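You operate a simulated robot arm through the tools that you are given. There is no shell and no other tool.

The job below is to be done with a simulated robot arm. You get a single attempt, and the scene is never put back.

## Task
Pull the dent under the black tab flat with the blue lifter.
Fine: bench light on; wind the knob back down and set the lifter on its mat; the tabs stay on. Set down upright: what you pick out.

It is judged by the outcome, as a careful person would: the job done as asked, and still so three seconds after it is handed in. It fails if anything else is knocked over, pushed out of place, dropped, spilled or broken.

## Robot
A 7-joint arm with a two-finger parallel gripper, fixed in place. Base frame: the origin is on the floor under the middle of its stand, x ahead of it, y to its left, z up. Units: cm, rad, N and s.
With the tool pointing down near the work surface it reaches from about 46 to 92 cm from the base axis. Its first joint turns from -2.007 to 2.007 rad. Payload 3.91 kg.
Tool frame: the origin (TCP) lies between the finger pads and is the grasp point; the fingertips stand 3 cm ahead of it; z points along the fingers, y is the line along which they close. The gripper opens to 11 cm. The fingers are 2 cm wide and 1 cm thick; the gripper's body (4.8 by 11.2 cm) begins 5.5 cm behind the TCP.
Orientation is told as [roll, pitch, yaw] about the base's x, y, z axes, in that order, counted from this pose: with the fingers straight down and closing along the base's y, the tool's x points along the base's -x, its y along +y and its z along -z.

## Interface
- The arm moves only by the tool nudge_tool. Its argument "targets" is a list of rows, each an object of numbers (a shift or turn left out is 0, a gripper value left out holds the last): "x", "y", "z": the shift along the tool's x, y, z in units of 50 mm (1.0 is 50 mm); "wx", "wy", "wz": the turn, a rotation vector about the tool's x, y, z in units of 4 degrees (1.0 is 4 degrees); "hand": the finger opening in cm, from 0 to 11. In form: [{"x": .., "y": .., "z": .., "wx": .., "wy": .., "wz": .., "hand": ..}, ...]. A call has 1 to 20 rows; each row shifts and turns the commanded pose from where the row before left it, along the tool's axes as they then stand. A call with a number of a shift or a turn outside -1 to 1 is refused whole. A row lasts 0.2 s, in which the tool goes at most 5 cm and 0.15 rad; a call with a longer step from one row to the next is refused whole, and so is a gripper value outside its range. Where a pose cannot be reached the arm comes as near as it can. A force on the tool above 60 N (or 10 N above the force at the start of the call, whichever is more), or a blocked arm, ends the call early, and 0.2 s more pass. Each finger travels about 15.3 cm/s and halts on what it meets, pressing with about 25 N; the grip force reading is that of the motor and also rises with nothing between the fingers. The clock runs only during rows and for 0.2 s after the last one: add rows that do not move to give the fingers time. The reply holds the time, the measured pose of the TCP, the force on the tool along the base axes, the opening and the grip force, in the units named above and with some noise, with the torque about the TCP (base axes, N m) and any sound that the robot's microphone picked up.
- Cameras (640 x 400 px; columns grow to the right, rows downward): "scene" is fixed at [5.12, 50.39, 155.61]; the picture's right is [-0.72, -0.70, 0.00], its down [-0.44, 0.45, -0.78] and it looks along [0.55, -0.56, -0.62] (base axes); focal length 350 px, centre (320, 200). "wrist" rides on the gripper at [7.2, 1.7, -10.3] in the tool frame; the picture's right is [-0.23, 0.97, 0.00], its down [-0.76, -0.18, -0.62] and it looks along [-0.61, -0.14, 0.78] (tool axes); focal length 222 px, centre (320, 200). There is no depth. A picture from a camera that has moved, and an enlarged one, comes with that camera's place and axes in the base frame and with its lens.
- get_image(camera): a new picture of that camera. It takes no simulated time.
- raise_lower(by): slides the trunk up (or, below 0, down) by that many cm; the arm rides with it, the base frame stays. It gives what a move gives, with no picture.
- close_up(camera, box): a new picture of the part [left, top, right, bottom] of that camera's present view, enlarged. It takes no simulated time.
- finish_job(): hands the job in; it is judged then, once.

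Nothing tells you positions but the pictures and the camera data. Unless the task says otherwise, let go and move clear before handing in.

The tools are called by a JSON object that holds its "api" and its "payload". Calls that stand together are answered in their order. nudge_tool: Moves the arm, as the interface text tells. Its arguments: {"type":"object","properties":{"targets":{"type":"array","items":{"type":"object","properties":{"x":{"type":"number"},"y":{"type":"number"},"z":{"type":"number"},"wx":{"type":"number"},"wy":{"type":"number"},"wz":{"type":"number"},"hand":{"type":"number"}}}}},"required":["targets"]} The other tools are called the same way: raise_lower (by) moves the trunk up or down; get_image (camera) takes a picture; close_up (camera, box) takes an enlarged picture of a part of a camera's view; finish_job () hands the job in.

At the start:

```text
t: 0.0
position: [50.23, 8.83, 126.06]
tcp_rot: [-0.002, 0.0, 0.0]
contact_force: [-0.1, 0.0, -0.4]
moment: [0.02, 0.0, 0.03]
opening: 11.01
grip_force: 0.0
trunk travel left (down, up): [-87.5, 11.5]
```

scene: 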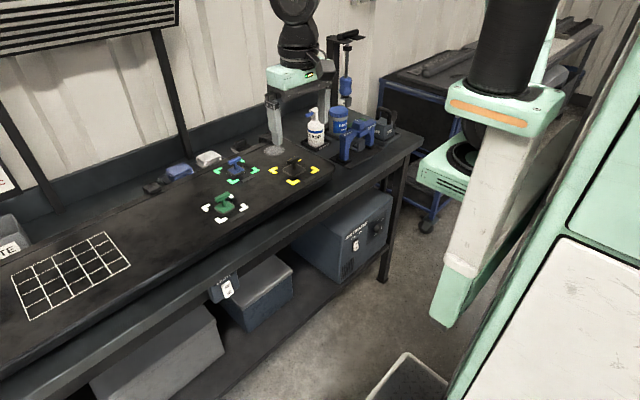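
wrist: 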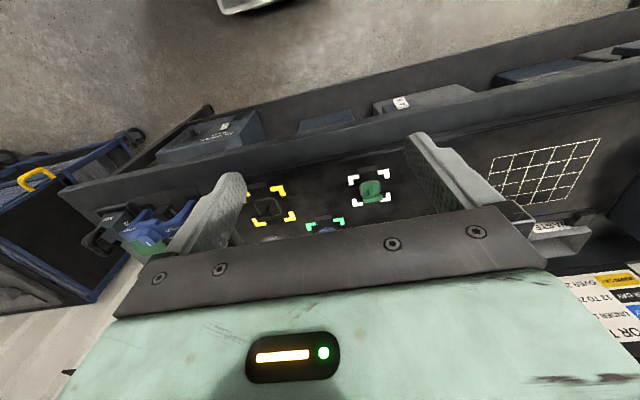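

I see a dark bench with a panel carrying tabs (white/green, green/blue, yellow/black corner marks) and some blue tools at the far end. I'll look closer before moving anything.

{"api": "close_up", "payload": {"camera": "scene", "box": [180, 130, 340, 230]}}

{"api": "close_up", "payload": {"camera": "scene", "box": [260, 20, 420, 170]}}

{"api": "close_up", "payload": {"camera": "scene", "box": [0, 150, 240, 310]}}

{"api": "close_up", "payload": {"camera": "wrist", "box": [60, 120, 420, 280]}}

```text
4.00 times, centred on (260, 180) of scene
camera zoom: at [5.12, 50.39, 155.61], right [-0.72, -0.7, 0.0], down [-0.44, 0.45, -0.78], along [0.55, -0.56, -0.62], focal length 1402 px, centre (560, 280)
```

zoom: 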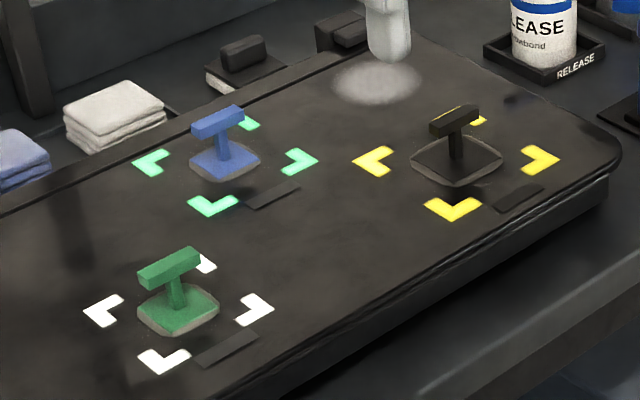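

```text
2.67 times, centred on (340, 95) of scene
camera zoom: at [5.12, 50.39, 155.61], right [-0.72, -0.7, 0.0], down [-0.44, 0.45, -0.78], along [0.55, -0.56, -0.62], focal length 934 px, centre (267, 480)
```

zoom: 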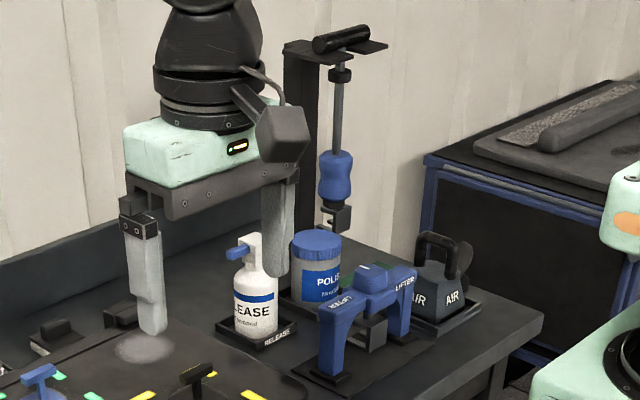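

```text
2.50 times, centred on (120, 230) of scene
camera zoom: at [5.12, 50.39, 155.61], right [-0.72, -0.7, 0.0], down [-0.44, 0.45, -0.78], along [0.55, -0.56, -0.62], focal length 876 px, centre (820, 125)
```

zoom: 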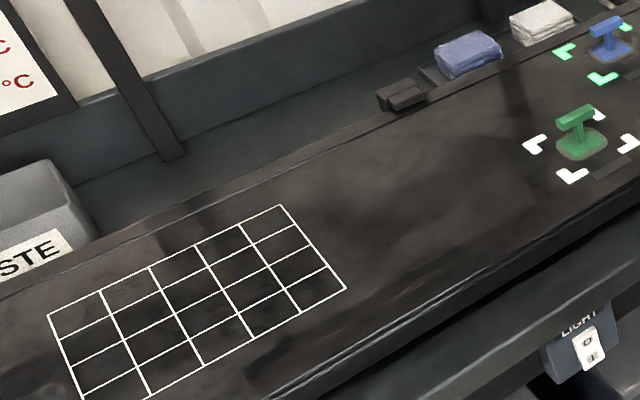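

```text
1.78 times, centred on (240, 200) of wrist
camera zoom: at [42.89, 10.37, 136.51], right [0.23, 0.97, 0.0], down [0.76, -0.18, 0.62], along [0.61, -0.14, -0.78], focal length 395 px, centre (462, 200)
```

zoom: 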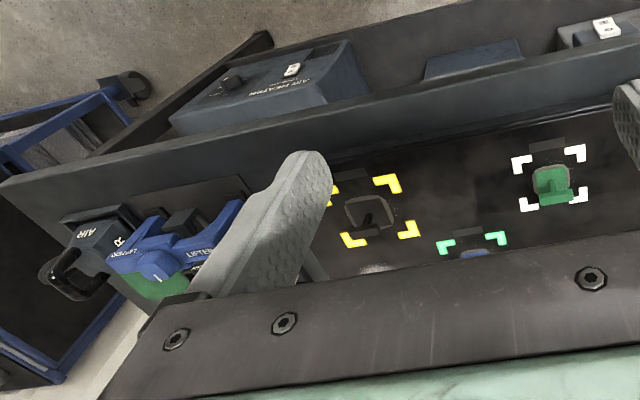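

The blue lifter appears to be the bridge-shaped tool labelled LIFTER at the far end; the black tab is inside the yellow corners, and a LIGHT switch sits on the bench front. I'll zoom in on the details.

{"api": "close_up", "payload": {"camera": "scene", "box": [320, 100, 420, 170]}}

{"api": "close_up", "payload": {"camera": "scene", "box": [200, 260, 260, 310]}}

{"api": "close_up", "payload": {"camera": "scene", "box": [310, 200, 410, 290]}}

{"api": "close_up", "payload": {"camera": "scene", "box": [0, 120, 60, 270]}}

{"api": "close_up", "payload": {"camera": "wrist", "box": [500, 220, 640, 380]}}

{"api": "close_up", "payload": {"camera": "wrist", "box": [80, 190, 200, 270]}}

{"api": "close_up", "payload": {"camera": "scene", "box": [220, 140, 330, 200]}}

```text
5.71 times, centred on (370, 135) of scene
camera zoom: at [5.12, 50.39, 155.61], right [-0.72, -0.7, 0.0], down [-0.44, 0.45, -0.78], along [0.55, -0.56, -0.62], focal length 2002 px, centre (34, 571)
```

zoom: 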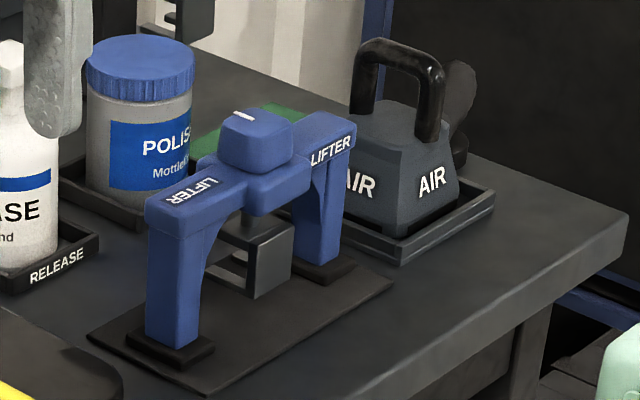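

```text
8.00 times, centred on (230, 285) of scene
camera zoom: at [5.12, 50.39, 155.61], right [-0.72, -0.7, 0.0], down [-0.44, 0.45, -0.78], along [0.55, -0.56, -0.62], focal length 2803 px, centre (1040, -480)
```

zoom: 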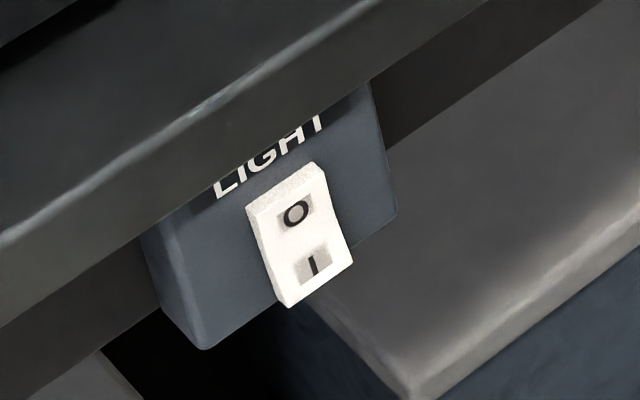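

```text
4.44 times, centred on (360, 245) of scene
camera zoom: at [5.12, 50.39, 155.61], right [-0.72, -0.7, 0.0], down [-0.44, 0.45, -0.78], along [0.55, -0.56, -0.62], focal length 1557 px, centre (142, 0)
```

zoom: 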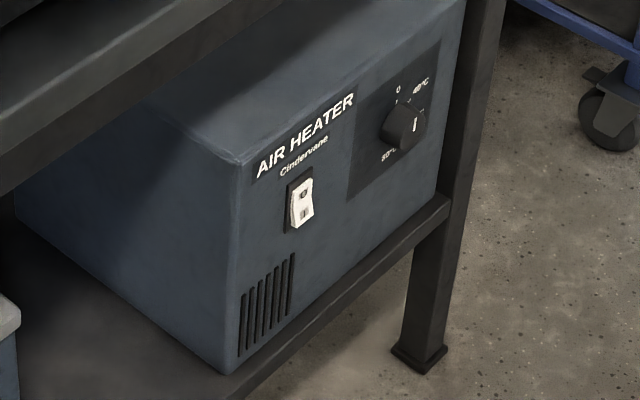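

```text
2.67 times, centred on (30, 195) of scene
camera zoom: at [5.12, 50.39, 155.61], right [-0.72, -0.7, 0.0], down [-0.44, 0.45, -0.78], along [0.55, -0.56, -0.62], focal length 934 px, centre (1093, 213)
```

zoom: 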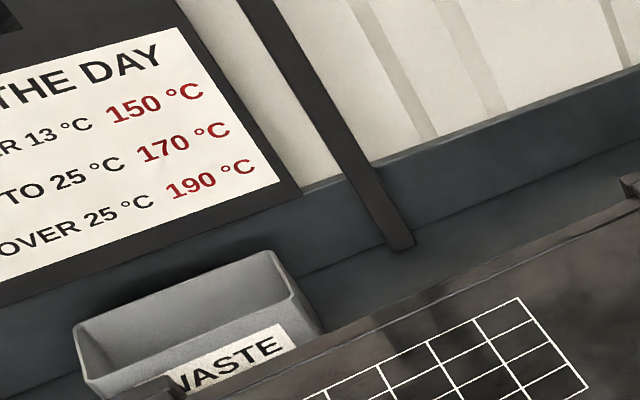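

```text
2.50 times, centred on (570, 300) of wrist
camera zoom: at [42.89, 10.37, 136.51], right [0.23, 0.97, 0.0], down [0.76, -0.18, 0.62], along [0.61, -0.14, -0.78], focal length 555 px, centre (-305, -50)
```

zoom: 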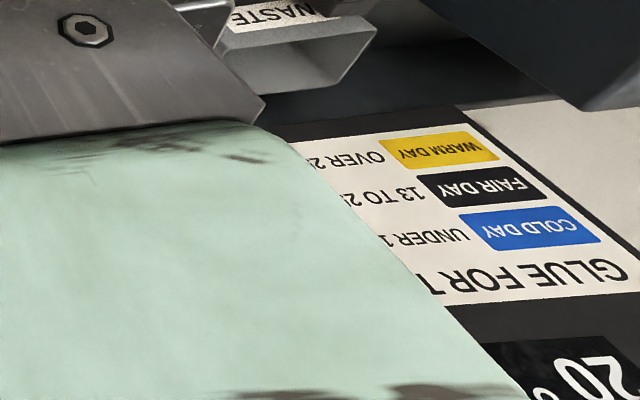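

```text
5.00 times, centred on (140, 230) of wrist
camera zoom: at [42.89, 10.37, 136.51], right [0.23, 0.97, 0.0], down [0.76, -0.18, 0.62], along [0.61, -0.14, -0.78], focal length 1111 px, centre (1220, 50)
```

zoom: 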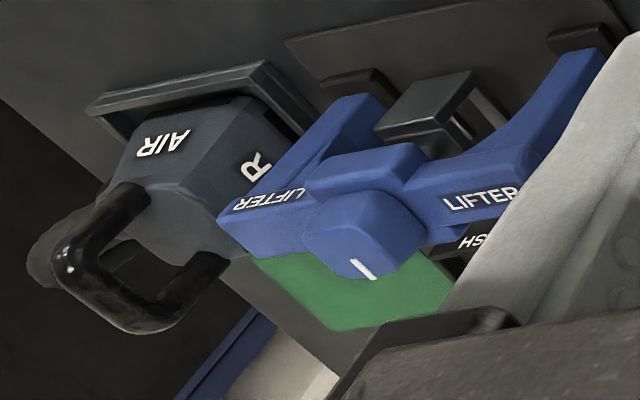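

```text
5.82 times, centred on (275, 170) of scene
camera zoom: at [5.12, 50.39, 155.61], right [-0.72, -0.7, 0.0], down [-0.44, 0.45, -0.78], along [0.55, -0.56, -0.62], focal length 2039 px, centre (582, 374)
```

zoom: 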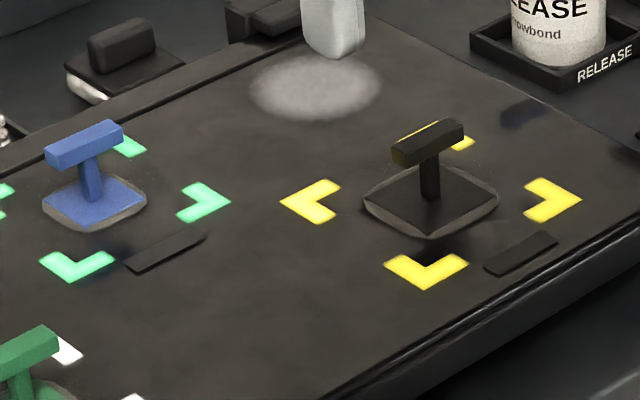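

The lifter's knob triangulates to about (68.6, -32.3, 105) and the black tab to about (72.5, -8, 95). I'll move the arm above the black tab area for a better view.

{"api": "nudge_tool", "payload": {"targets": [{"x": -0.4, "y": -0.6, "z": 0.2}, {"x": -0.4, "y": -0.6, "z": 0.2}, {"x": -0.4, "y": -0.6, "z": 0.2}, {"x": -0.4, "y": -0.6, "z": 0.2}, {"x": -0.4, "y": -0.6, "z": 0.2}, {"x": -0.4, "y": -0.6, "z": 0.2}, {}]}}

{"api": "get_image", "payload": {"camera": "wrist"}}

{"api": "get_image", "payload": {"camera": "scene"}}

```text
t: 1.6
position: [62.28, -9.28, 119.96]
tcp_rot: [0.0, 0.0, 0.003]
contact_force: [0.5, 0.3, -1.0]
moment: [0.0, -0.03, 0.02]
opening: 10.99
grip_force: 0.0
trunk travel left (down, up): [-87.5, 11.5]
```

```text
taken
camera wrist: at [54.91, -7.68, 130.45], right [0.23, 0.97, 0.0], down [0.76, -0.18, 0.62], along [0.61, -0.14, -0.78], focal length 222 px, centre (320, 200)
```

wrist: 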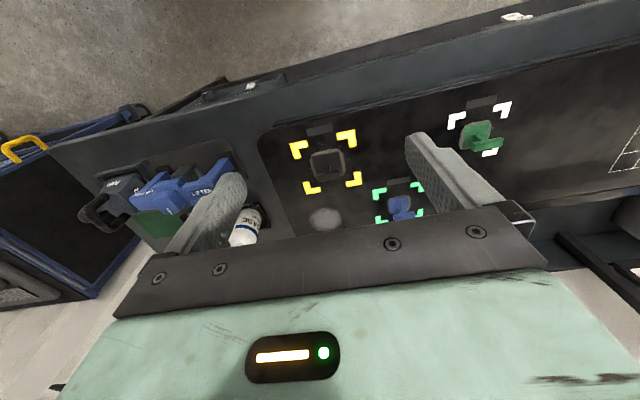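

```text
taken
```

scene: 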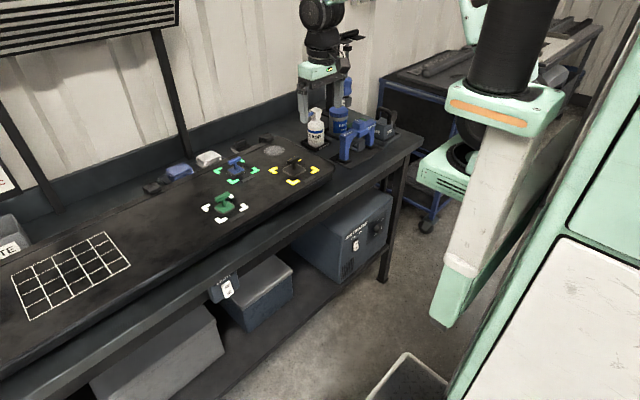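

{"api": "close_up", "payload": {"camera": "wrist", "box": [270, 110, 430, 230]}}

{"api": "close_up", "payload": {"camera": "wrist", "box": [80, 120, 270, 250]}}

{"api": "close_up", "payload": {"camera": "wrist", "box": [430, 0, 640, 170]}}

{"api": "close_up", "payload": {"camera": "scene", "box": [240, 90, 340, 170]}}

```text
3.33 times, centred on (350, 170) of wrist
camera zoom: at [54.91, -7.68, 130.45], right [0.23, 0.97, 0.0], down [0.76, -0.18, 0.62], along [0.61, -0.14, -0.78], focal length 740 px, centre (220, 300)
```

zoom: 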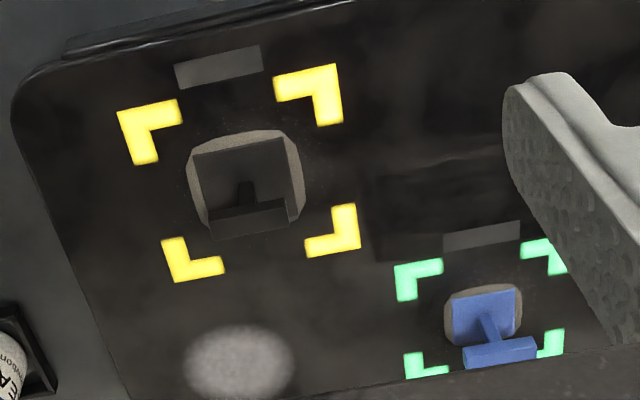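

```text
3.08 times, centred on (175, 185) of wrist
camera zoom: at [54.91, -7.68, 130.45], right [0.23, 0.97, 0.0], down [0.76, -0.18, 0.62], along [0.61, -0.14, -0.78], focal length 684 px, centre (766, 246)
```

zoom: 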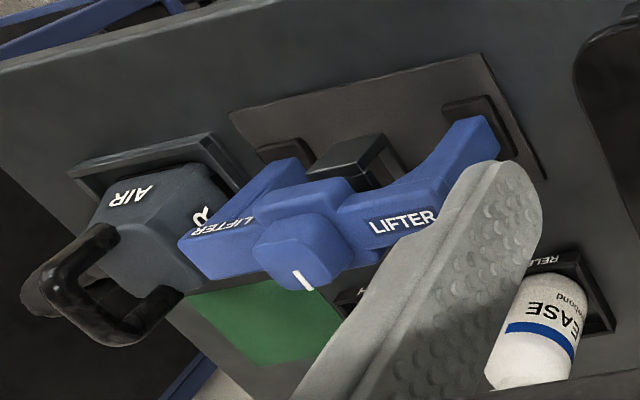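

```text
2.35 times, centred on (535, 85) of wrist
camera zoom: at [54.91, -7.68, 130.45], right [0.23, 0.97, 0.0], down [0.76, -0.18, 0.62], along [0.61, -0.14, -0.78], focal length 523 px, centre (-186, 471)
```

zoom: 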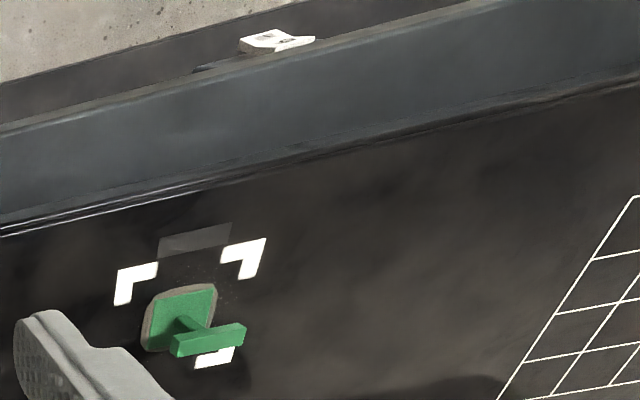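

```text
5.00 times, centred on (290, 130) of scene
camera zoom: at [5.12, 50.39, 155.61], right [-0.72, -0.7, 0.0], down [-0.44, 0.45, -0.78], along [0.55, -0.56, -0.62], focal length 1752 px, centre (470, 550)
```

zoom: 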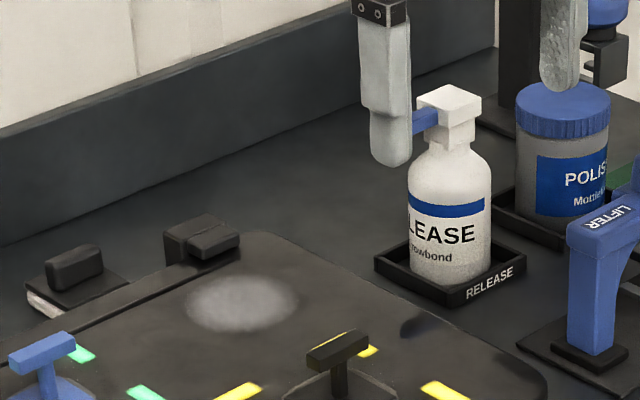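

The tab's T-bar runs along base y, and the lifter's beam also runs along y at about x=69, y=-26..-40. I'll go in front of the lifter with the tool tilted to see the claw from the side.

{"api": "nudge_tool", "payload": {"targets": [{"x": 0.18, "y": -0.663, "z": 0.3}, {"x": 0.18, "y": -0.663, "z": 0.3}, {"x": 0.18, "y": -0.663, "z": 0.3}, {"x": 0.18, "y": -0.663, "z": 0.4}, {"x": 0.18, "y": -0.663, "z": 0.4}, {"x": 0.18, "y": -0.663, "z": 0.4}, {"x": 0.18, "y": -0.663, "z": 0.4}, {"wy": -1}, {"wy": -1}, {"wy": -1}, {"wy": -1}, {"wy": -1}, {"wy": -1}, {"wy": -1}, {"wy": -1}, {"wy": -1}, {"wy": -1}, {}]}}

{"api": "get_image", "payload": {"camera": "wrist"}}

{"api": "get_image", "payload": {"camera": "scene"}}

```text
t: 5.4
position: [56.13, -32.46, 107.63]
tcp_rot: [0.001, -0.701, 0.003]
contact_force: [-0.2, -0.1, -0.2]
moment: [0.03, -0.01, 0.0]
opening: 10.99
grip_force: 0.0
trunk travel left (down, up): [-87.5, 11.5]
```

```text
taken
camera wrist: at [43.76, -30.74, 110.96], right [0.17, 0.97, 0.15], down [0.18, -0.18, 0.97], along [0.97, -0.14, -0.21], focal length 222 px, centre (320, 200)
```

wrist: 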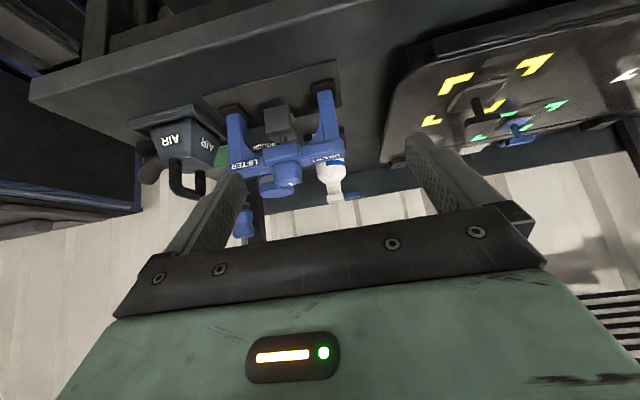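

```text
taken
```

scene: 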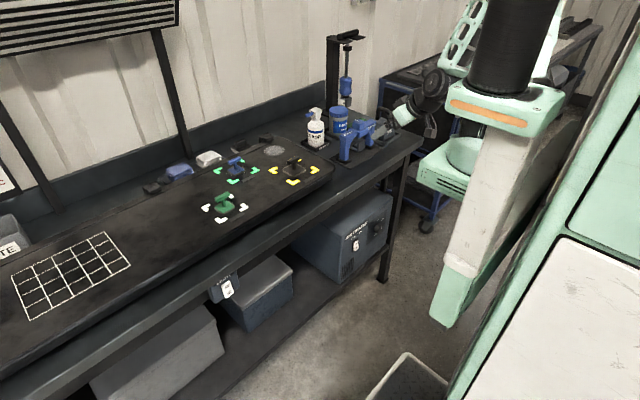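

{"api": "close_up", "payload": {"camera": "wrist", "box": [200, 60, 380, 210]}}

{"api": "close_up", "payload": {"camera": "wrist", "box": [380, 30, 600, 170]}}

{"api": "close_up", "payload": {"camera": "scene", "box": [260, 140, 340, 200]}}

{"api": "close_up", "payload": {"camera": "scene", "box": [300, 100, 400, 180]}}

```text
2.67 times, centred on (290, 135) of wrist
camera zoom: at [43.76, -30.74, 110.96], right [0.17, 0.97, 0.15], down [0.18, -0.18, 0.97], along [0.97, -0.14, -0.21], focal length 592 px, centre (400, 373)
```

zoom: 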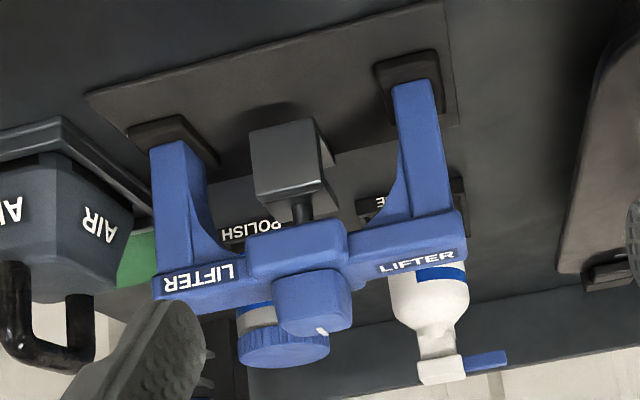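

```text
2.86 times, centred on (490, 100) of wrist
camera zoom: at [43.76, -30.74, 110.96], right [0.17, 0.97, 0.15], down [0.18, -0.18, 0.97], along [0.97, -0.14, -0.21], focal length 635 px, centre (-166, 486)
```

zoom: 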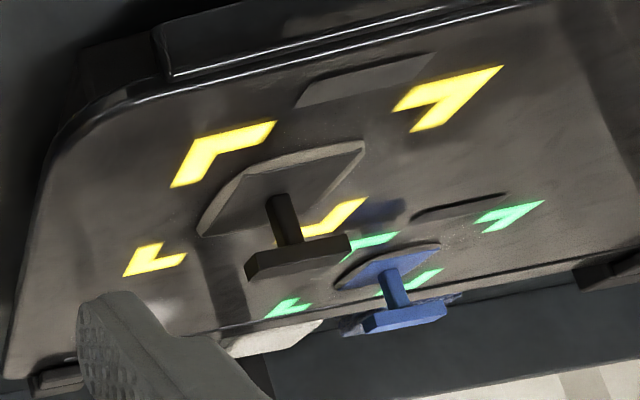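

```text
6.67 times, centred on (300, 170) of scene
camera zoom: at [5.12, 50.39, 155.61], right [-0.72, -0.7, 0.0], down [-0.44, 0.45, -0.78], along [0.55, -0.56, -0.62], focal length 2336 px, centre (453, 400)
```

zoom: 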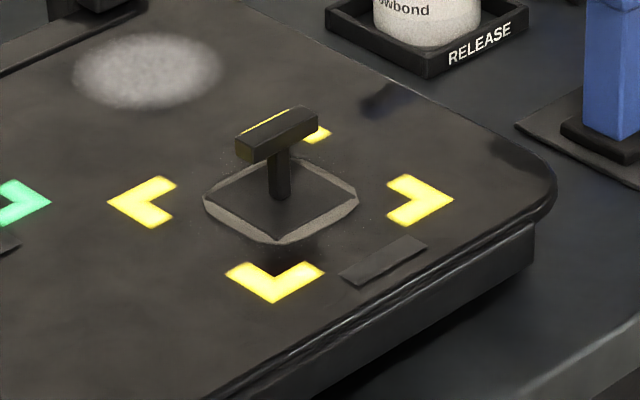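

```text
5.00 times, centred on (350, 140) of scene
camera zoom: at [5.12, 50.39, 155.61], right [-0.72, -0.7, 0.0], down [-0.44, 0.45, -0.78], along [0.55, -0.56, -0.62], focal length 1752 px, centre (170, 500)
```

zoom: 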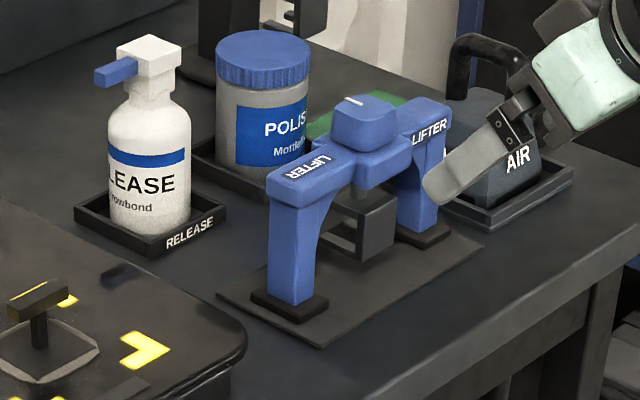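

The claw is a C-shape closed toward -x and open toward +x and the sides. The LIGHT switch triangulates to about (62, 27, 80) on the bench front, with "I" as the lower half. I'll go to the switch first, crossing above the panel at a safe height.

{"api": "nudge_tool", "payload": {"targets": [{"x": -0.2, "y": 0.5, "z": -0.6}, {"y": 0.95, "z": -0.1}, {"y": 0.98}, {"y": 0.98}, {"y": 0.98}, {"y": 0.98}, {"y": 0.98}, {"y": 0.98}, {"y": 0.98}, {"y": 0.98}, {"y": 0.98}, {"y": 0.98}, {"y": 0.5}, {}]}}

{"api": "get_image", "payload": {"camera": "wrist"}}

{"api": "get_image", "payload": {"camera": "scene"}}

```text
t: 8.4
position: [62.76, 21.77, 109.55]
tcp_rot: [0.001, -0.698, 0.002]
contact_force: [-0.4, -0.1, 0.0]
moment: [-0.01, -0.05, 0.03]
opening: 11.03
grip_force: 0.1
out of reach, approached as far as the arm can: row 1, 2, 3, 4, 5
trunk travel left (down, up): [-87.5, 11.5]
```

```text
taken
camera wrist: at [50.42, 23.34, 112.88], right [0.17, 0.97, 0.15], down [0.18, -0.18, 0.97], along [0.97, -0.14, -0.21], focal length 222 px, centre (320, 200)
```

wrist: 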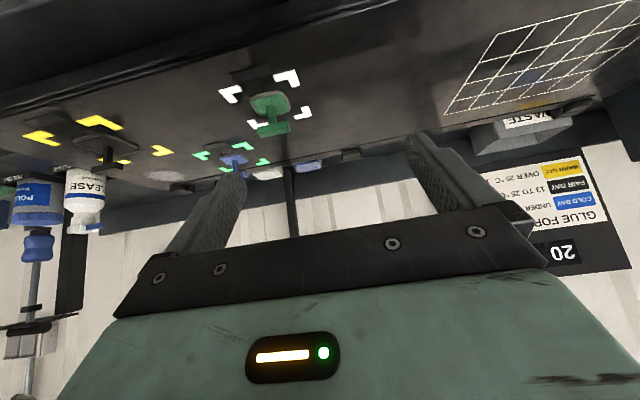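

```text
taken
```

scene: 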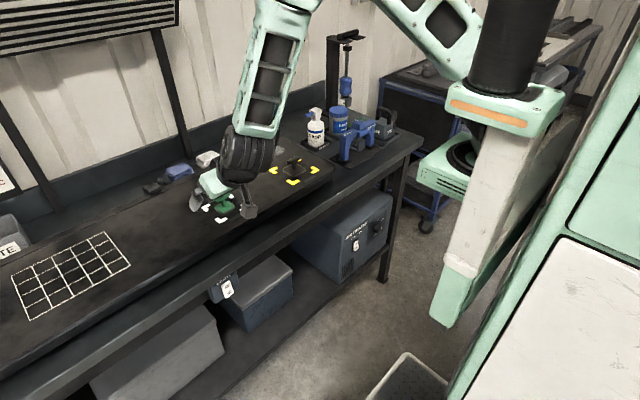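

The arm clipped its near reach on the way and ended around (62.8, 21.8, 109.6), clear of everything. I'll check the settled pose, then look at the switch region.

{"api": "nudge_tool", "payload": {"targets": [{}]}}

{"api": "close_up", "payload": {"camera": "wrist", "box": [0, 60, 340, 240]}}

{"api": "close_up", "payload": {"camera": "wrist", "box": [440, 80, 640, 270]}}

```text
t: 8.8
position: [62.73, 21.68, 109.55]
tcp_rot: [0.0, -0.698, 0.001]
contact_force: [-0.2, -0.2, -0.3]
moment: [0.01, -0.01, -0.02]
opening: 11.0
grip_force: 0.0
trunk travel left (down, up): [-87.5, 11.5]
```

```text
1.88 times, centred on (170, 150) of wrist
camera zoom: at [50.43, 23.31, 112.88], right [0.17, 0.97, 0.15], down [0.18, -0.18, 0.97], along [0.97, -0.14, -0.21], focal length 418 px, centre (602, 294)
```

zoom: 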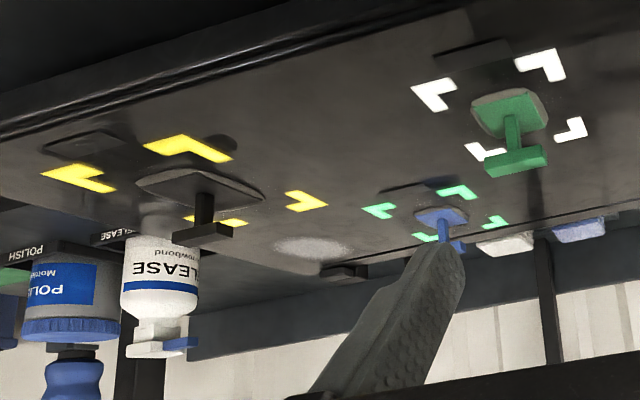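

```text
2.11 times, centred on (540, 175) of wrist
camera zoom: at [50.43, 23.31, 112.88], right [0.17, 0.97, 0.15], down [0.18, -0.18, 0.97], along [0.97, -0.14, -0.21], focal length 468 px, centre (-143, 253)
```

zoom: 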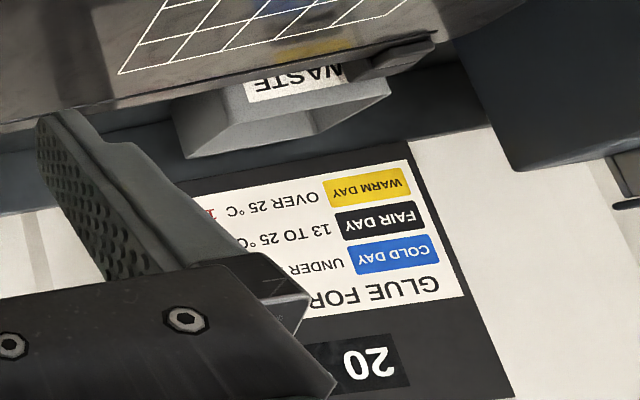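

Reaching the switch with a tilted tool is best from low in front of the bench. I'll straighten the tool, back off in front of the bench edge and look again.

{"api": "nudge_tool", "payload": {"targets": [{"wy": 1}, {"wy": 1}, {"wy": 1}, {"wy": 1}, {"wy": 1}, {"wy": 1}, {"wy": 1}, {"wy": 1}, {"wy": 1}, {"wy": 1}, {"x": 0.5, "y": 0.2}, {"x": 0.6, "y": 0.2}, {"x": 0.6, "y": 0.2}, {"x": 0.6, "y": 0.2}, {"x": 0.4, "y": 0.2}, {}]}}

{"api": "get_image", "payload": {"camera": "wrist"}}

{"api": "get_image", "payload": {"camera": "scene"}}

```text
t: 12.2
position: [49.31, 26.91, 109.4]
tcp_rot: [0.001, 0.0, 0.001]
contact_force: [-0.2, -0.1, -0.7]
moment: [-0.02, 0.02, 0.0]
opening: 11.0
grip_force: 0.1
trunk travel left (down, up): [-87.5, 11.5]
```

```text
taken
camera wrist: at [41.98, 28.65, 120.06], right [0.23, 0.97, 0.0], down [0.76, -0.18, 0.62], along [0.61, -0.14, -0.78], focal length 222 px, centre (320, 200)
```

wrist: 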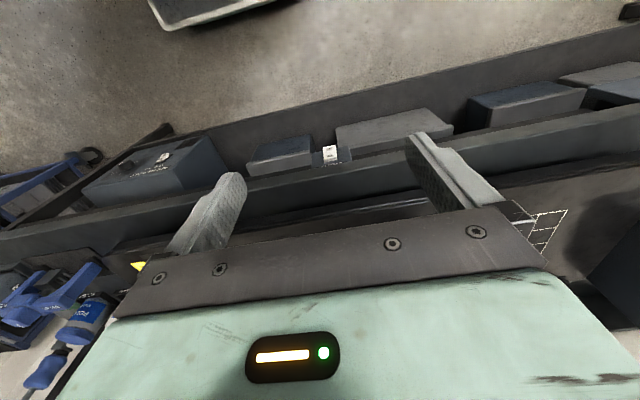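

```text
taken
```

scene: 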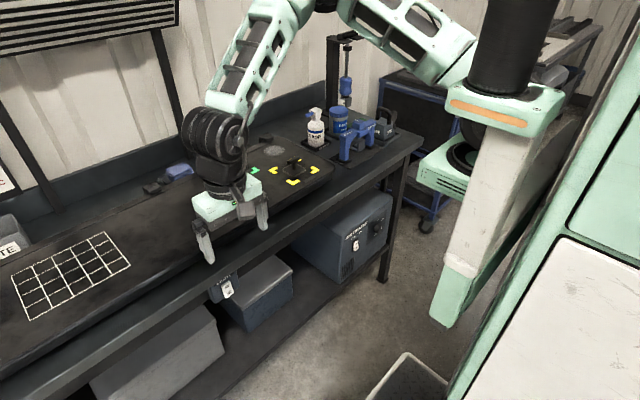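

{"api": "close_up", "payload": {"camera": "wrist", "box": [270, 110, 390, 200]}}

{"api": "close_up", "payload": {"camera": "scene", "box": [190, 220, 270, 310]}}

```text
4.44 times, centred on (330, 155) of wrist
camera zoom: at [41.98, 28.65, 120.06], right [0.23, 0.97, 0.0], down [0.76, -0.18, 0.62], along [0.61, -0.14, -0.78], focal length 987 px, centre (276, 400)
```

zoom: 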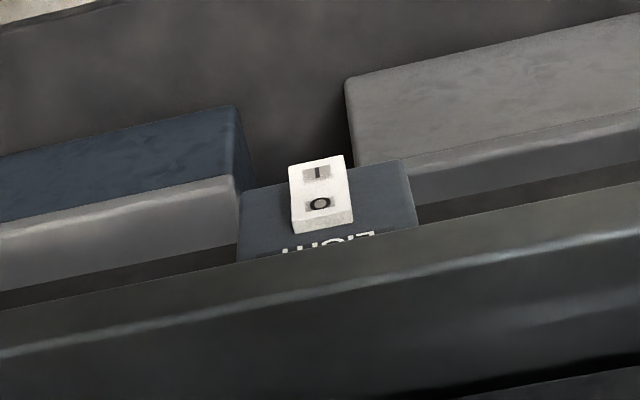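

```text
4.44 times, centred on (230, 265) of scene
camera zoom: at [5.12, 50.39, 155.61], right [-0.72, -0.7, 0.0], down [-0.44, 0.45, -0.78], along [0.55, -0.56, -0.62], focal length 1557 px, centre (720, -89)
```

zoom: 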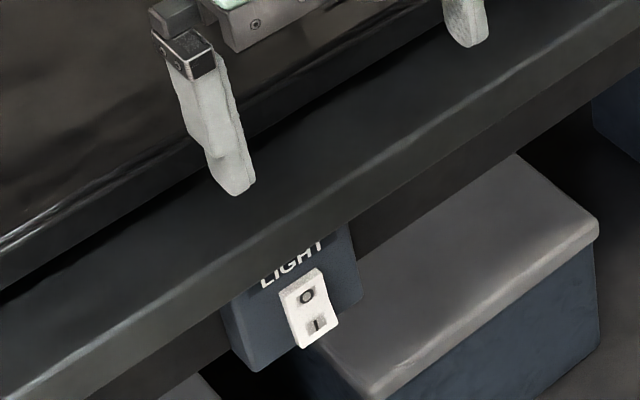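

The rocker is off ("I" end standing out) at about (61.5, 26.3), with z ≈ 78–84. I'll close the fingers, descend in front of the bench edge and tilt toward the switch.

{"api": "nudge_tool", "payload": {"targets": [{"z": 0.9, "hand": 0}, {"z": 0.9}, {"z": 0.9}, {"z": 0.9}, {"z": 0.9}, {"z": 0.7}, {}]}}

{"api": "nudge_tool", "payload": {"targets": [{"wy": -1, "x": -0.12}, {"wy": -1, "x": -0.12, "z": 0.01}, {"wy": -1, "x": -0.12, "z": 0.02}, {"wy": -1, "x": -0.11, "z": 0.03}, {"wy": -1, "x": -0.11, "z": 0.04}, {"wy": -1, "x": -0.11, "z": 0.05}, {"wy": -1, "x": -0.11, "z": 0.06}, {"wy": -1, "x": -0.1, "z": 0.06}, {"wy": -1, "x": -0.1, "z": 0.07}, {"wy": -1, "x": -0.1, "z": 0.08}, {"wy": -1, "x": -0.09, "z": 0.08}, {}]}}

{"api": "get_image", "payload": {"camera": "wrist"}}

{"api": "get_image", "payload": {"camera": "scene"}}

```text
t: 13.8
position: [49.24, 27.06, 83.73]
tcp_rot: [0.001, 0.0, 0.001]
contact_force: [0.9, -0.7, -0.3]
moment: [0.0, 0.01, -0.03]
opening: 0.0
grip_force: 25.0
trunk travel left (down, up): [-87.5, 11.5]
```

```text
t: 16.4
position: [55.97, 26.97, 83.21]
tcp_rot: [0.0, -0.77, 0.001]
contact_force: [0.3, -0.5, 0.7]
moment: [0.0, -0.03, 0.02]
opening: 0.0
grip_force: 24.6
trunk travel left (down, up): [-87.5, 11.5]
```

```text
taken
camera wrist: at [43.41, 28.63, 85.85], right [0.16, 0.97, 0.16], down [0.11, -0.18, 0.98], along [0.98, -0.14, -0.14], focal length 222 px, centre (320, 200)
```

wrist: 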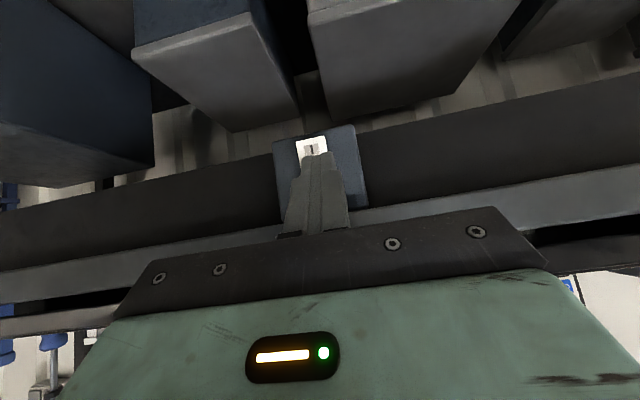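

```text
taken
```

scene: 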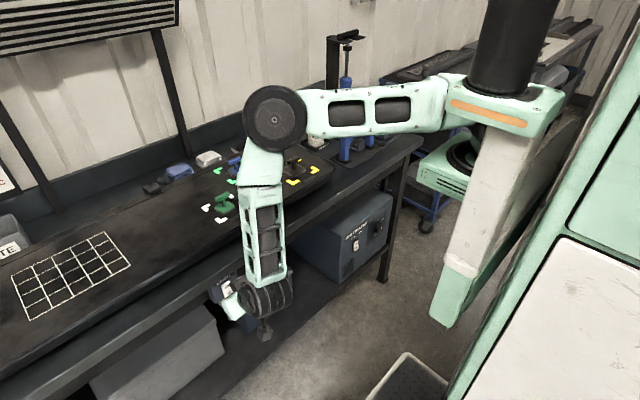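

{"api": "close_up", "payload": {"camera": "wrist", "box": [250, 110, 390, 210]}}

{"api": "close_up", "payload": {"camera": "scene", "box": [180, 230, 300, 350]}}

```text
4.00 times, centred on (320, 160) of wrist
camera zoom: at [43.41, 28.63, 85.85], right [0.16, 0.97, 0.16], down [0.11, -0.18, 0.98], along [0.98, -0.14, -0.14], focal length 888 px, centre (320, 360)
```

zoom: 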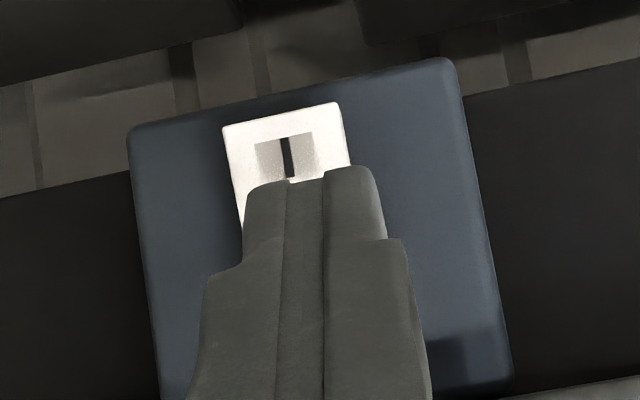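

```text
3.33 times, centred on (240, 290) of scene
camera zoom: at [5.12, 50.39, 155.61], right [-0.72, -0.7, 0.0], down [-0.44, 0.45, -0.78], along [0.55, -0.56, -0.62], focal length 1168 px, centre (587, -100)
```

zoom: 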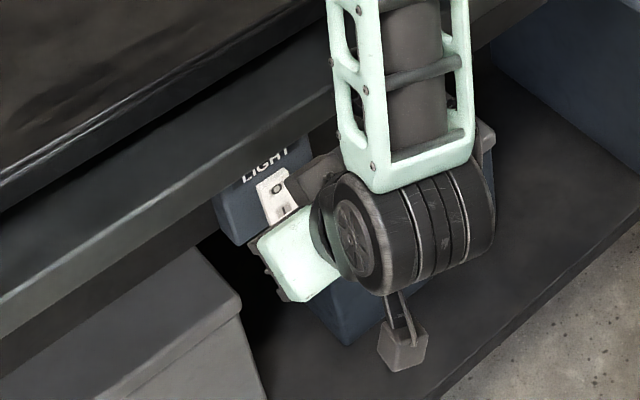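

The tip is just above and in front of the rocker; the "I" mark is at about (61.3, 26.1, 78.8). I'll drop to its height, centre on it and advance slowly.

{"api": "nudge_tool", "payload": {"targets": [{"x": 0.23, "y": -0.09, "z": 0.237}, {"x": 0.23, "y": -0.09, "z": 0.237}, {"x": -0.108, "z": 0.104}, {}]}}

{"api": "close_up", "payload": {"camera": "wrist", "box": [250, 110, 390, 210]}}

```text
t: 17.4
position: [56.75, 26.03, 79.9]
tcp_rot: [0.0, -0.768, 0.0]
contact_force: [-0.5, -0.6, 0.3]
moment: [-0.01, 0.02, 0.02]
opening: 0.0
grip_force: 25.1
trunk travel left (down, up): [-87.5, 11.5]
```

```text
4.00 times, centred on (320, 160) of wrist
camera zoom: at [44.18, 27.68, 82.57], right [0.16, 0.97, 0.16], down [0.12, -0.18, 0.98], along [0.98, -0.14, -0.14], focal length 888 px, centre (320, 360)
```

zoom: 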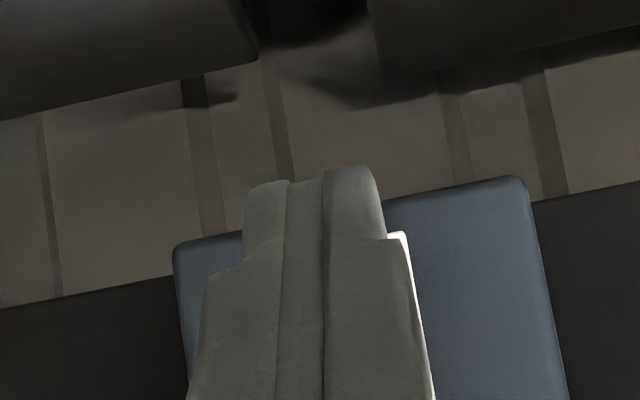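

The fingertip is aligned with the rocker's lower half. I'll press forward in small steps, watching the force and sound.

{"api": "nudge_tool", "payload": {"targets": [{"x": -0.093, "z": 0.048}, {"x": -0.093, "z": 0.048}, {"x": -0.043, "z": 0.042}, {}]}}

{"api": "nudge_tool", "payload": {"targets": [{"x": -0.043, "z": 0.042}, {}]}}

{"api": "get_image", "payload": {"camera": "scene"}}

```text
t: 18.4
position: [58.1, 26.03, 80.26]
tcp_rot: [0.0, -0.768, 0.001]
contact_force: [0.2, 0.1, -0.2]
moment: [-0.01, -0.01, 0.02]
opening: 0.02
grip_force: 25.0
trunk travel left (down, up): [-87.5, 11.5]
```

```text
t: 19.0
position: [58.29, 26.1, 80.16]
tcp_rot: [0.0, -0.767, 0.001]
contact_force: [0.1, 0.1, -0.7]
moment: [-0.04, 0.02, 0.02]
opening: 0.0
grip_force: 25.2
trunk travel left (down, up): [-87.5, 11.5]
```

```text
taken
```

scene: 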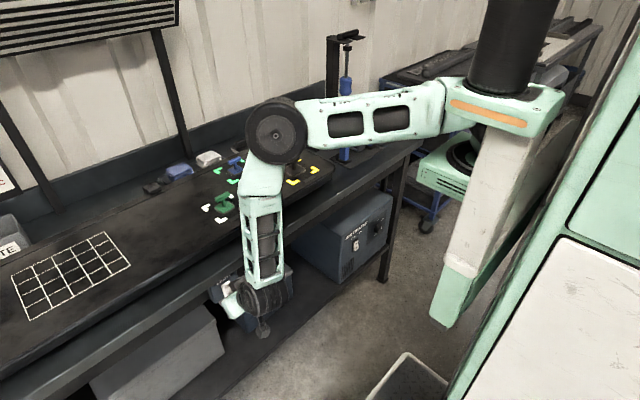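

{"api": "nudge_tool", "payload": {"targets": [{"x": -0.043, "z": 0.042}, {"x": -0.043, "z": 0.042}, {}]}}

{"api": "close_up", "payload": {"camera": "wrist", "box": [250, 110, 390, 210]}}

```text
t: 19.8
position: [58.82, 26.08, 80.23]
tcp_rot: [-0.001, -0.768, 0.003]
contact_force: [-0.5, 0.1, 0.0]
moment: [-0.02, 0.01, 0.02]
opening: 0.0
grip_force: 25.2
trunk travel left (down, up): [-87.5, 11.5]
```

```text
4.00 times, centred on (320, 160) of wrist
camera zoom: at [46.34, 27.69, 82.8], right [0.16, 0.97, 0.16], down [0.12, -0.18, 0.98], along [0.98, -0.14, -0.14], focal length 888 px, centre (320, 360)
```

zoom: 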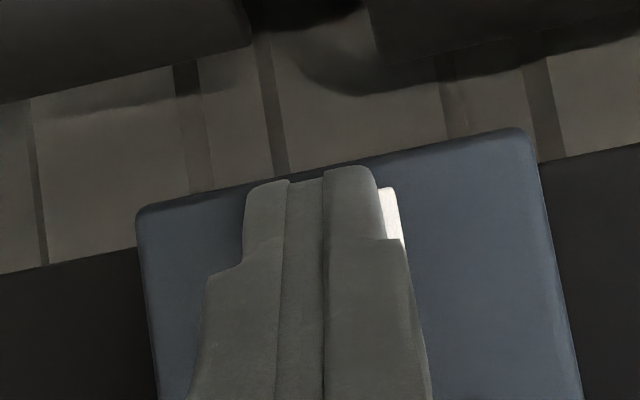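

{"api": "nudge_tool", "payload": {"targets": [{"x": -0.043, "z": 0.042}, {"x": -0.043, "z": 0.042}, {}]}}

{"api": "nudge_tool", "payload": {"targets": [{"x": -0.043, "z": 0.042}, {"x": -0.043, "z": 0.042}, {}]}}

{"api": "close_up", "payload": {"camera": "wrist", "box": [250, 110, 390, 210]}}

```text
t: 20.6
position: [59.19, 26.07, 80.2]
tcp_rot: [0.0, -0.765, 0.004]
contact_force: [-13.9, -0.7, 3.5]
moment: [-0.01, 0.14, 0.01]
opening: 0.0
grip_force: 24.6
trunk travel left (down, up): [-87.5, 11.5]
heard: click
```

```text
t: 21.4
position: [59.09, 26.06, 80.1]
tcp_rot: [-0.002, -0.757, 0.007]
contact_force: [-56.9, -3.4, 10.0]
moment: [-0.47, 0.58, -0.2]
opening: 0.0
grip_force: 25.0
trunk travel left (down, up): [-87.5, 11.5]
```

```text
4.00 times, centred on (320, 160) of wrist
camera zoom: at [46.74, 27.66, 82.81], right [0.16, 0.97, 0.15], down [0.13, -0.18, 0.98], along [0.98, -0.14, -0.15], focal length 888 px, centre (320, 360)
```

zoom: 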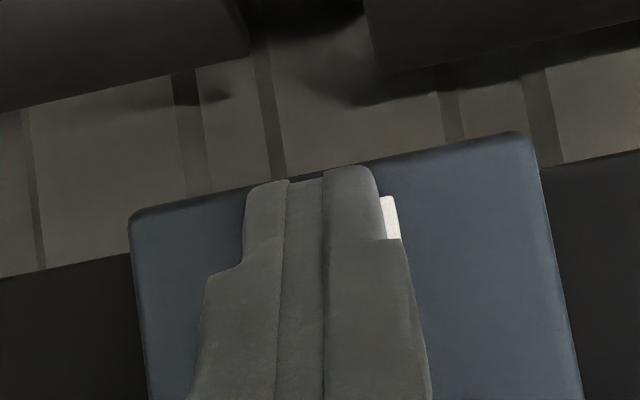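

I heard a click, so the switch has gone over. I'll back straight off and check the light.

{"api": "nudge_tool", "payload": {"targets": [{"x": 0.1, "z": -0.1}, {"x": 0.3, "z": -0.3}, {"x": 0.35, "z": -0.35}, {}]}}

{"api": "get_image", "payload": {"camera": "scene"}}

{"api": "get_image", "payload": {"camera": "wrist"}}

```text
t: 22.4
position: [54.84, 26.07, 80.39]
tcp_rot: [-0.001, -0.77, 0.001]
contact_force: [-0.6, -0.1, 0.4]
moment: [0.01, 0.0, -0.03]
opening: 0.0
grip_force: 25.5
trunk travel left (down, up): [-87.5, 11.5]
```

```text
taken
```

scene: 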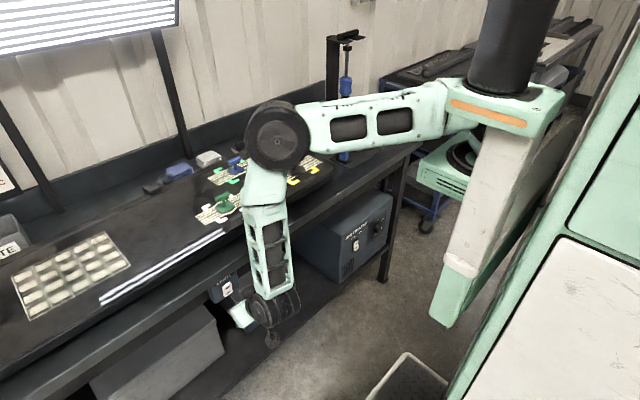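

```text
taken
camera wrist: at [42.36, 27.67, 82.93], right [0.16, 0.97, 0.16], down [0.11, -0.18, 0.98], along [0.98, -0.14, -0.14], focal length 222 px, centre (320, 200)
```

wrist: 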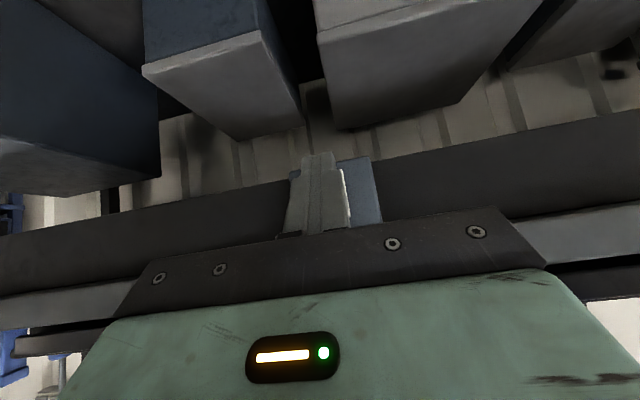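

The bench light is on and now shows striped reflections at the dents. I'll zoom in on those.

{"api": "close_up", "payload": {"camera": "scene", "box": [180, 140, 340, 240]}}

{"api": "close_up", "payload": {"camera": "scene", "box": [0, 220, 240, 330]}}

```text
4.00 times, centred on (260, 190) of scene
camera zoom: at [5.12, 50.39, 155.61], right [-0.72, -0.7, 0.0], down [-0.44, 0.45, -0.78], along [0.55, -0.56, -0.62], focal length 1402 px, centre (560, 240)
```

zoom: 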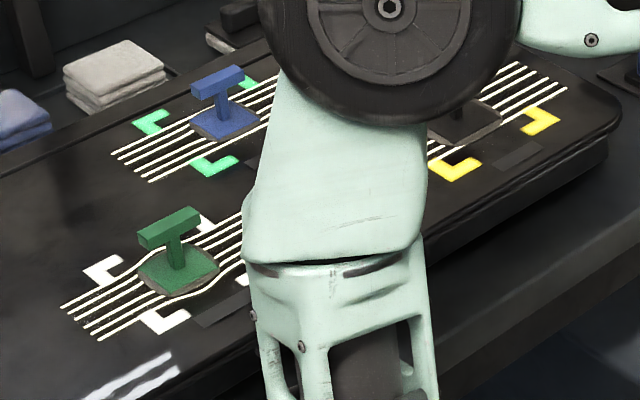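

```text
2.67 times, centred on (120, 275) of scene
camera zoom: at [5.12, 50.39, 155.61], right [-0.72, -0.7, 0.0], down [-0.44, 0.45, -0.78], along [0.55, -0.56, -0.62], focal length 934 px, centre (853, 0)
```

zoom: 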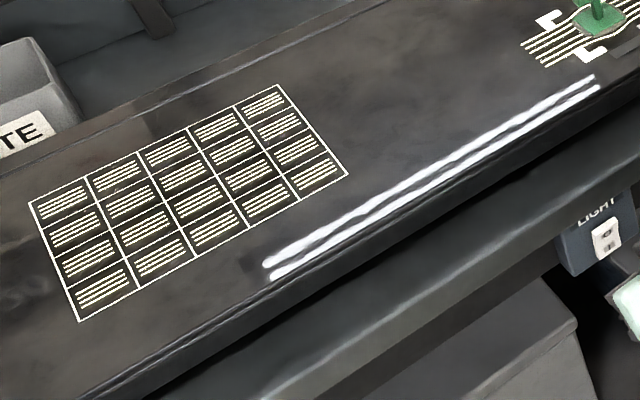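

The stripes bow around each dent, so they will show when it is flat. Next I retreat from the switch, straighten the tool and rise.

{"api": "nudge_tool", "payload": {"targets": [{"wy": 1, "x": 0.1, "z": -0.1}, {"wy": 1, "x": 0.1, "z": -0.09}, {"wy": 1, "x": 0.1, "z": -0.08}, {"wy": 1, "x": 0.1, "z": -0.07}, {"wy": 1, "x": 0.1, "z": -0.05}, {"wy": 1, "x": 0.1, "z": -0.04}, {"wy": 1, "x": 0.1, "z": -0.03}, {"wy": 1, "x": 0.1}, {"wy": 1}, {"wy": 1}, {"wy": 1}, {"z": -0.5}, {"z": -0.9}, {"z": -0.95}, {"z": -0.95}, {"z": -0.95}, {"z": -0.95}, {"z": -0.95}, {"z": -0.6}, {}]}}

{"api": "get_image", "payload": {"camera": "scene"}}

```text
t: 26.6
position: [50.04, 26.1, 113.96]
tcp_rot: [0.0, 0.001, 0.003]
contact_force: [0.0, -0.6, 0.4]
moment: [0.02, 0.0, 0.01]
opening: 0.03
grip_force: 25.2
trunk travel left (down, up): [-87.5, 11.5]
```

```text
taken
```

scene: 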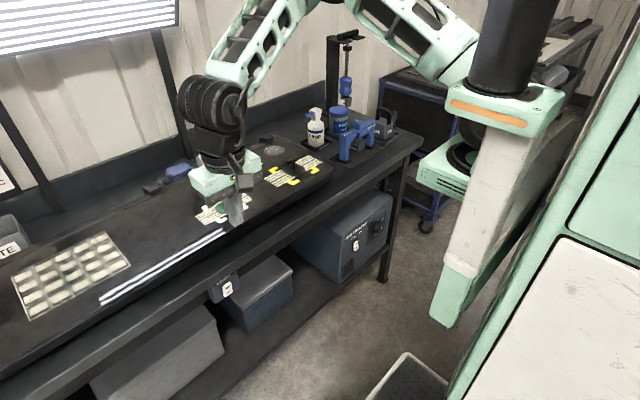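

{"api": "nudge_tool", "payload": {"targets": [{"x": -0.25, "y": -0.85, "z": -0.1, "hand": 11}, {"x": -0.25, "y": -0.85, "z": -0.1}, {"x": -0.25, "y": -0.85, "z": -0.1}, {"x": -0.25, "y": -0.85, "z": -0.1}, {"x": -0.25, "y": -0.85, "z": -0.1}, {"x": -0.25, "y": -0.85, "z": -0.1}, {"x": -0.25, "y": -0.85, "z": -0.1}, {"x": -0.25, "y": -0.85, "z": -0.1}, {}]}}

{"api": "close_up", "payload": {"camera": "wrist", "box": [230, 90, 430, 220]}}

{"api": "close_up", "payload": {"camera": "scene", "box": [240, 140, 340, 200]}}

```text
t: 28.6
position: [59.9, -8.13, 118.11]
tcp_rot: [0.0, 0.0, 0.003]
contact_force: [-0.2, -0.7, -0.1]
moment: [-0.01, 0.03, 0.01]
opening: 11.02
grip_force: 0.0
trunk travel left (down, up): [-87.5, 11.5]
```

```text
3.08 times, centred on (330, 155) of wrist
camera zoom: at [52.63, -6.43, 128.61], right [0.23, 0.97, 0.0], down [0.76, -0.18, 0.62], along [0.61, -0.14, -0.78], focal length 684 px, centre (289, 338)
```

zoom: 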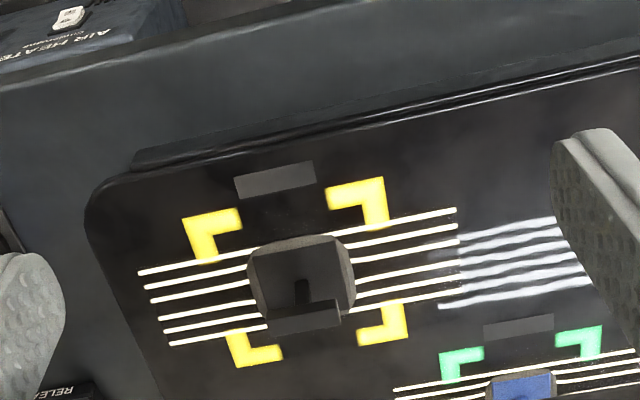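

```text
6.40 times, centred on (290, 170) of scene
camera zoom: at [5.12, 50.39, 155.61], right [-0.72, -0.7, 0.0], down [-0.44, 0.45, -0.78], along [0.55, -0.56, -0.62], focal length 2243 px, centre (512, 392)
```

zoom: 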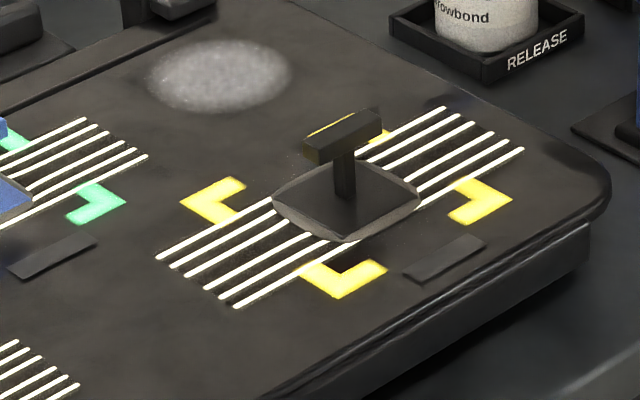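

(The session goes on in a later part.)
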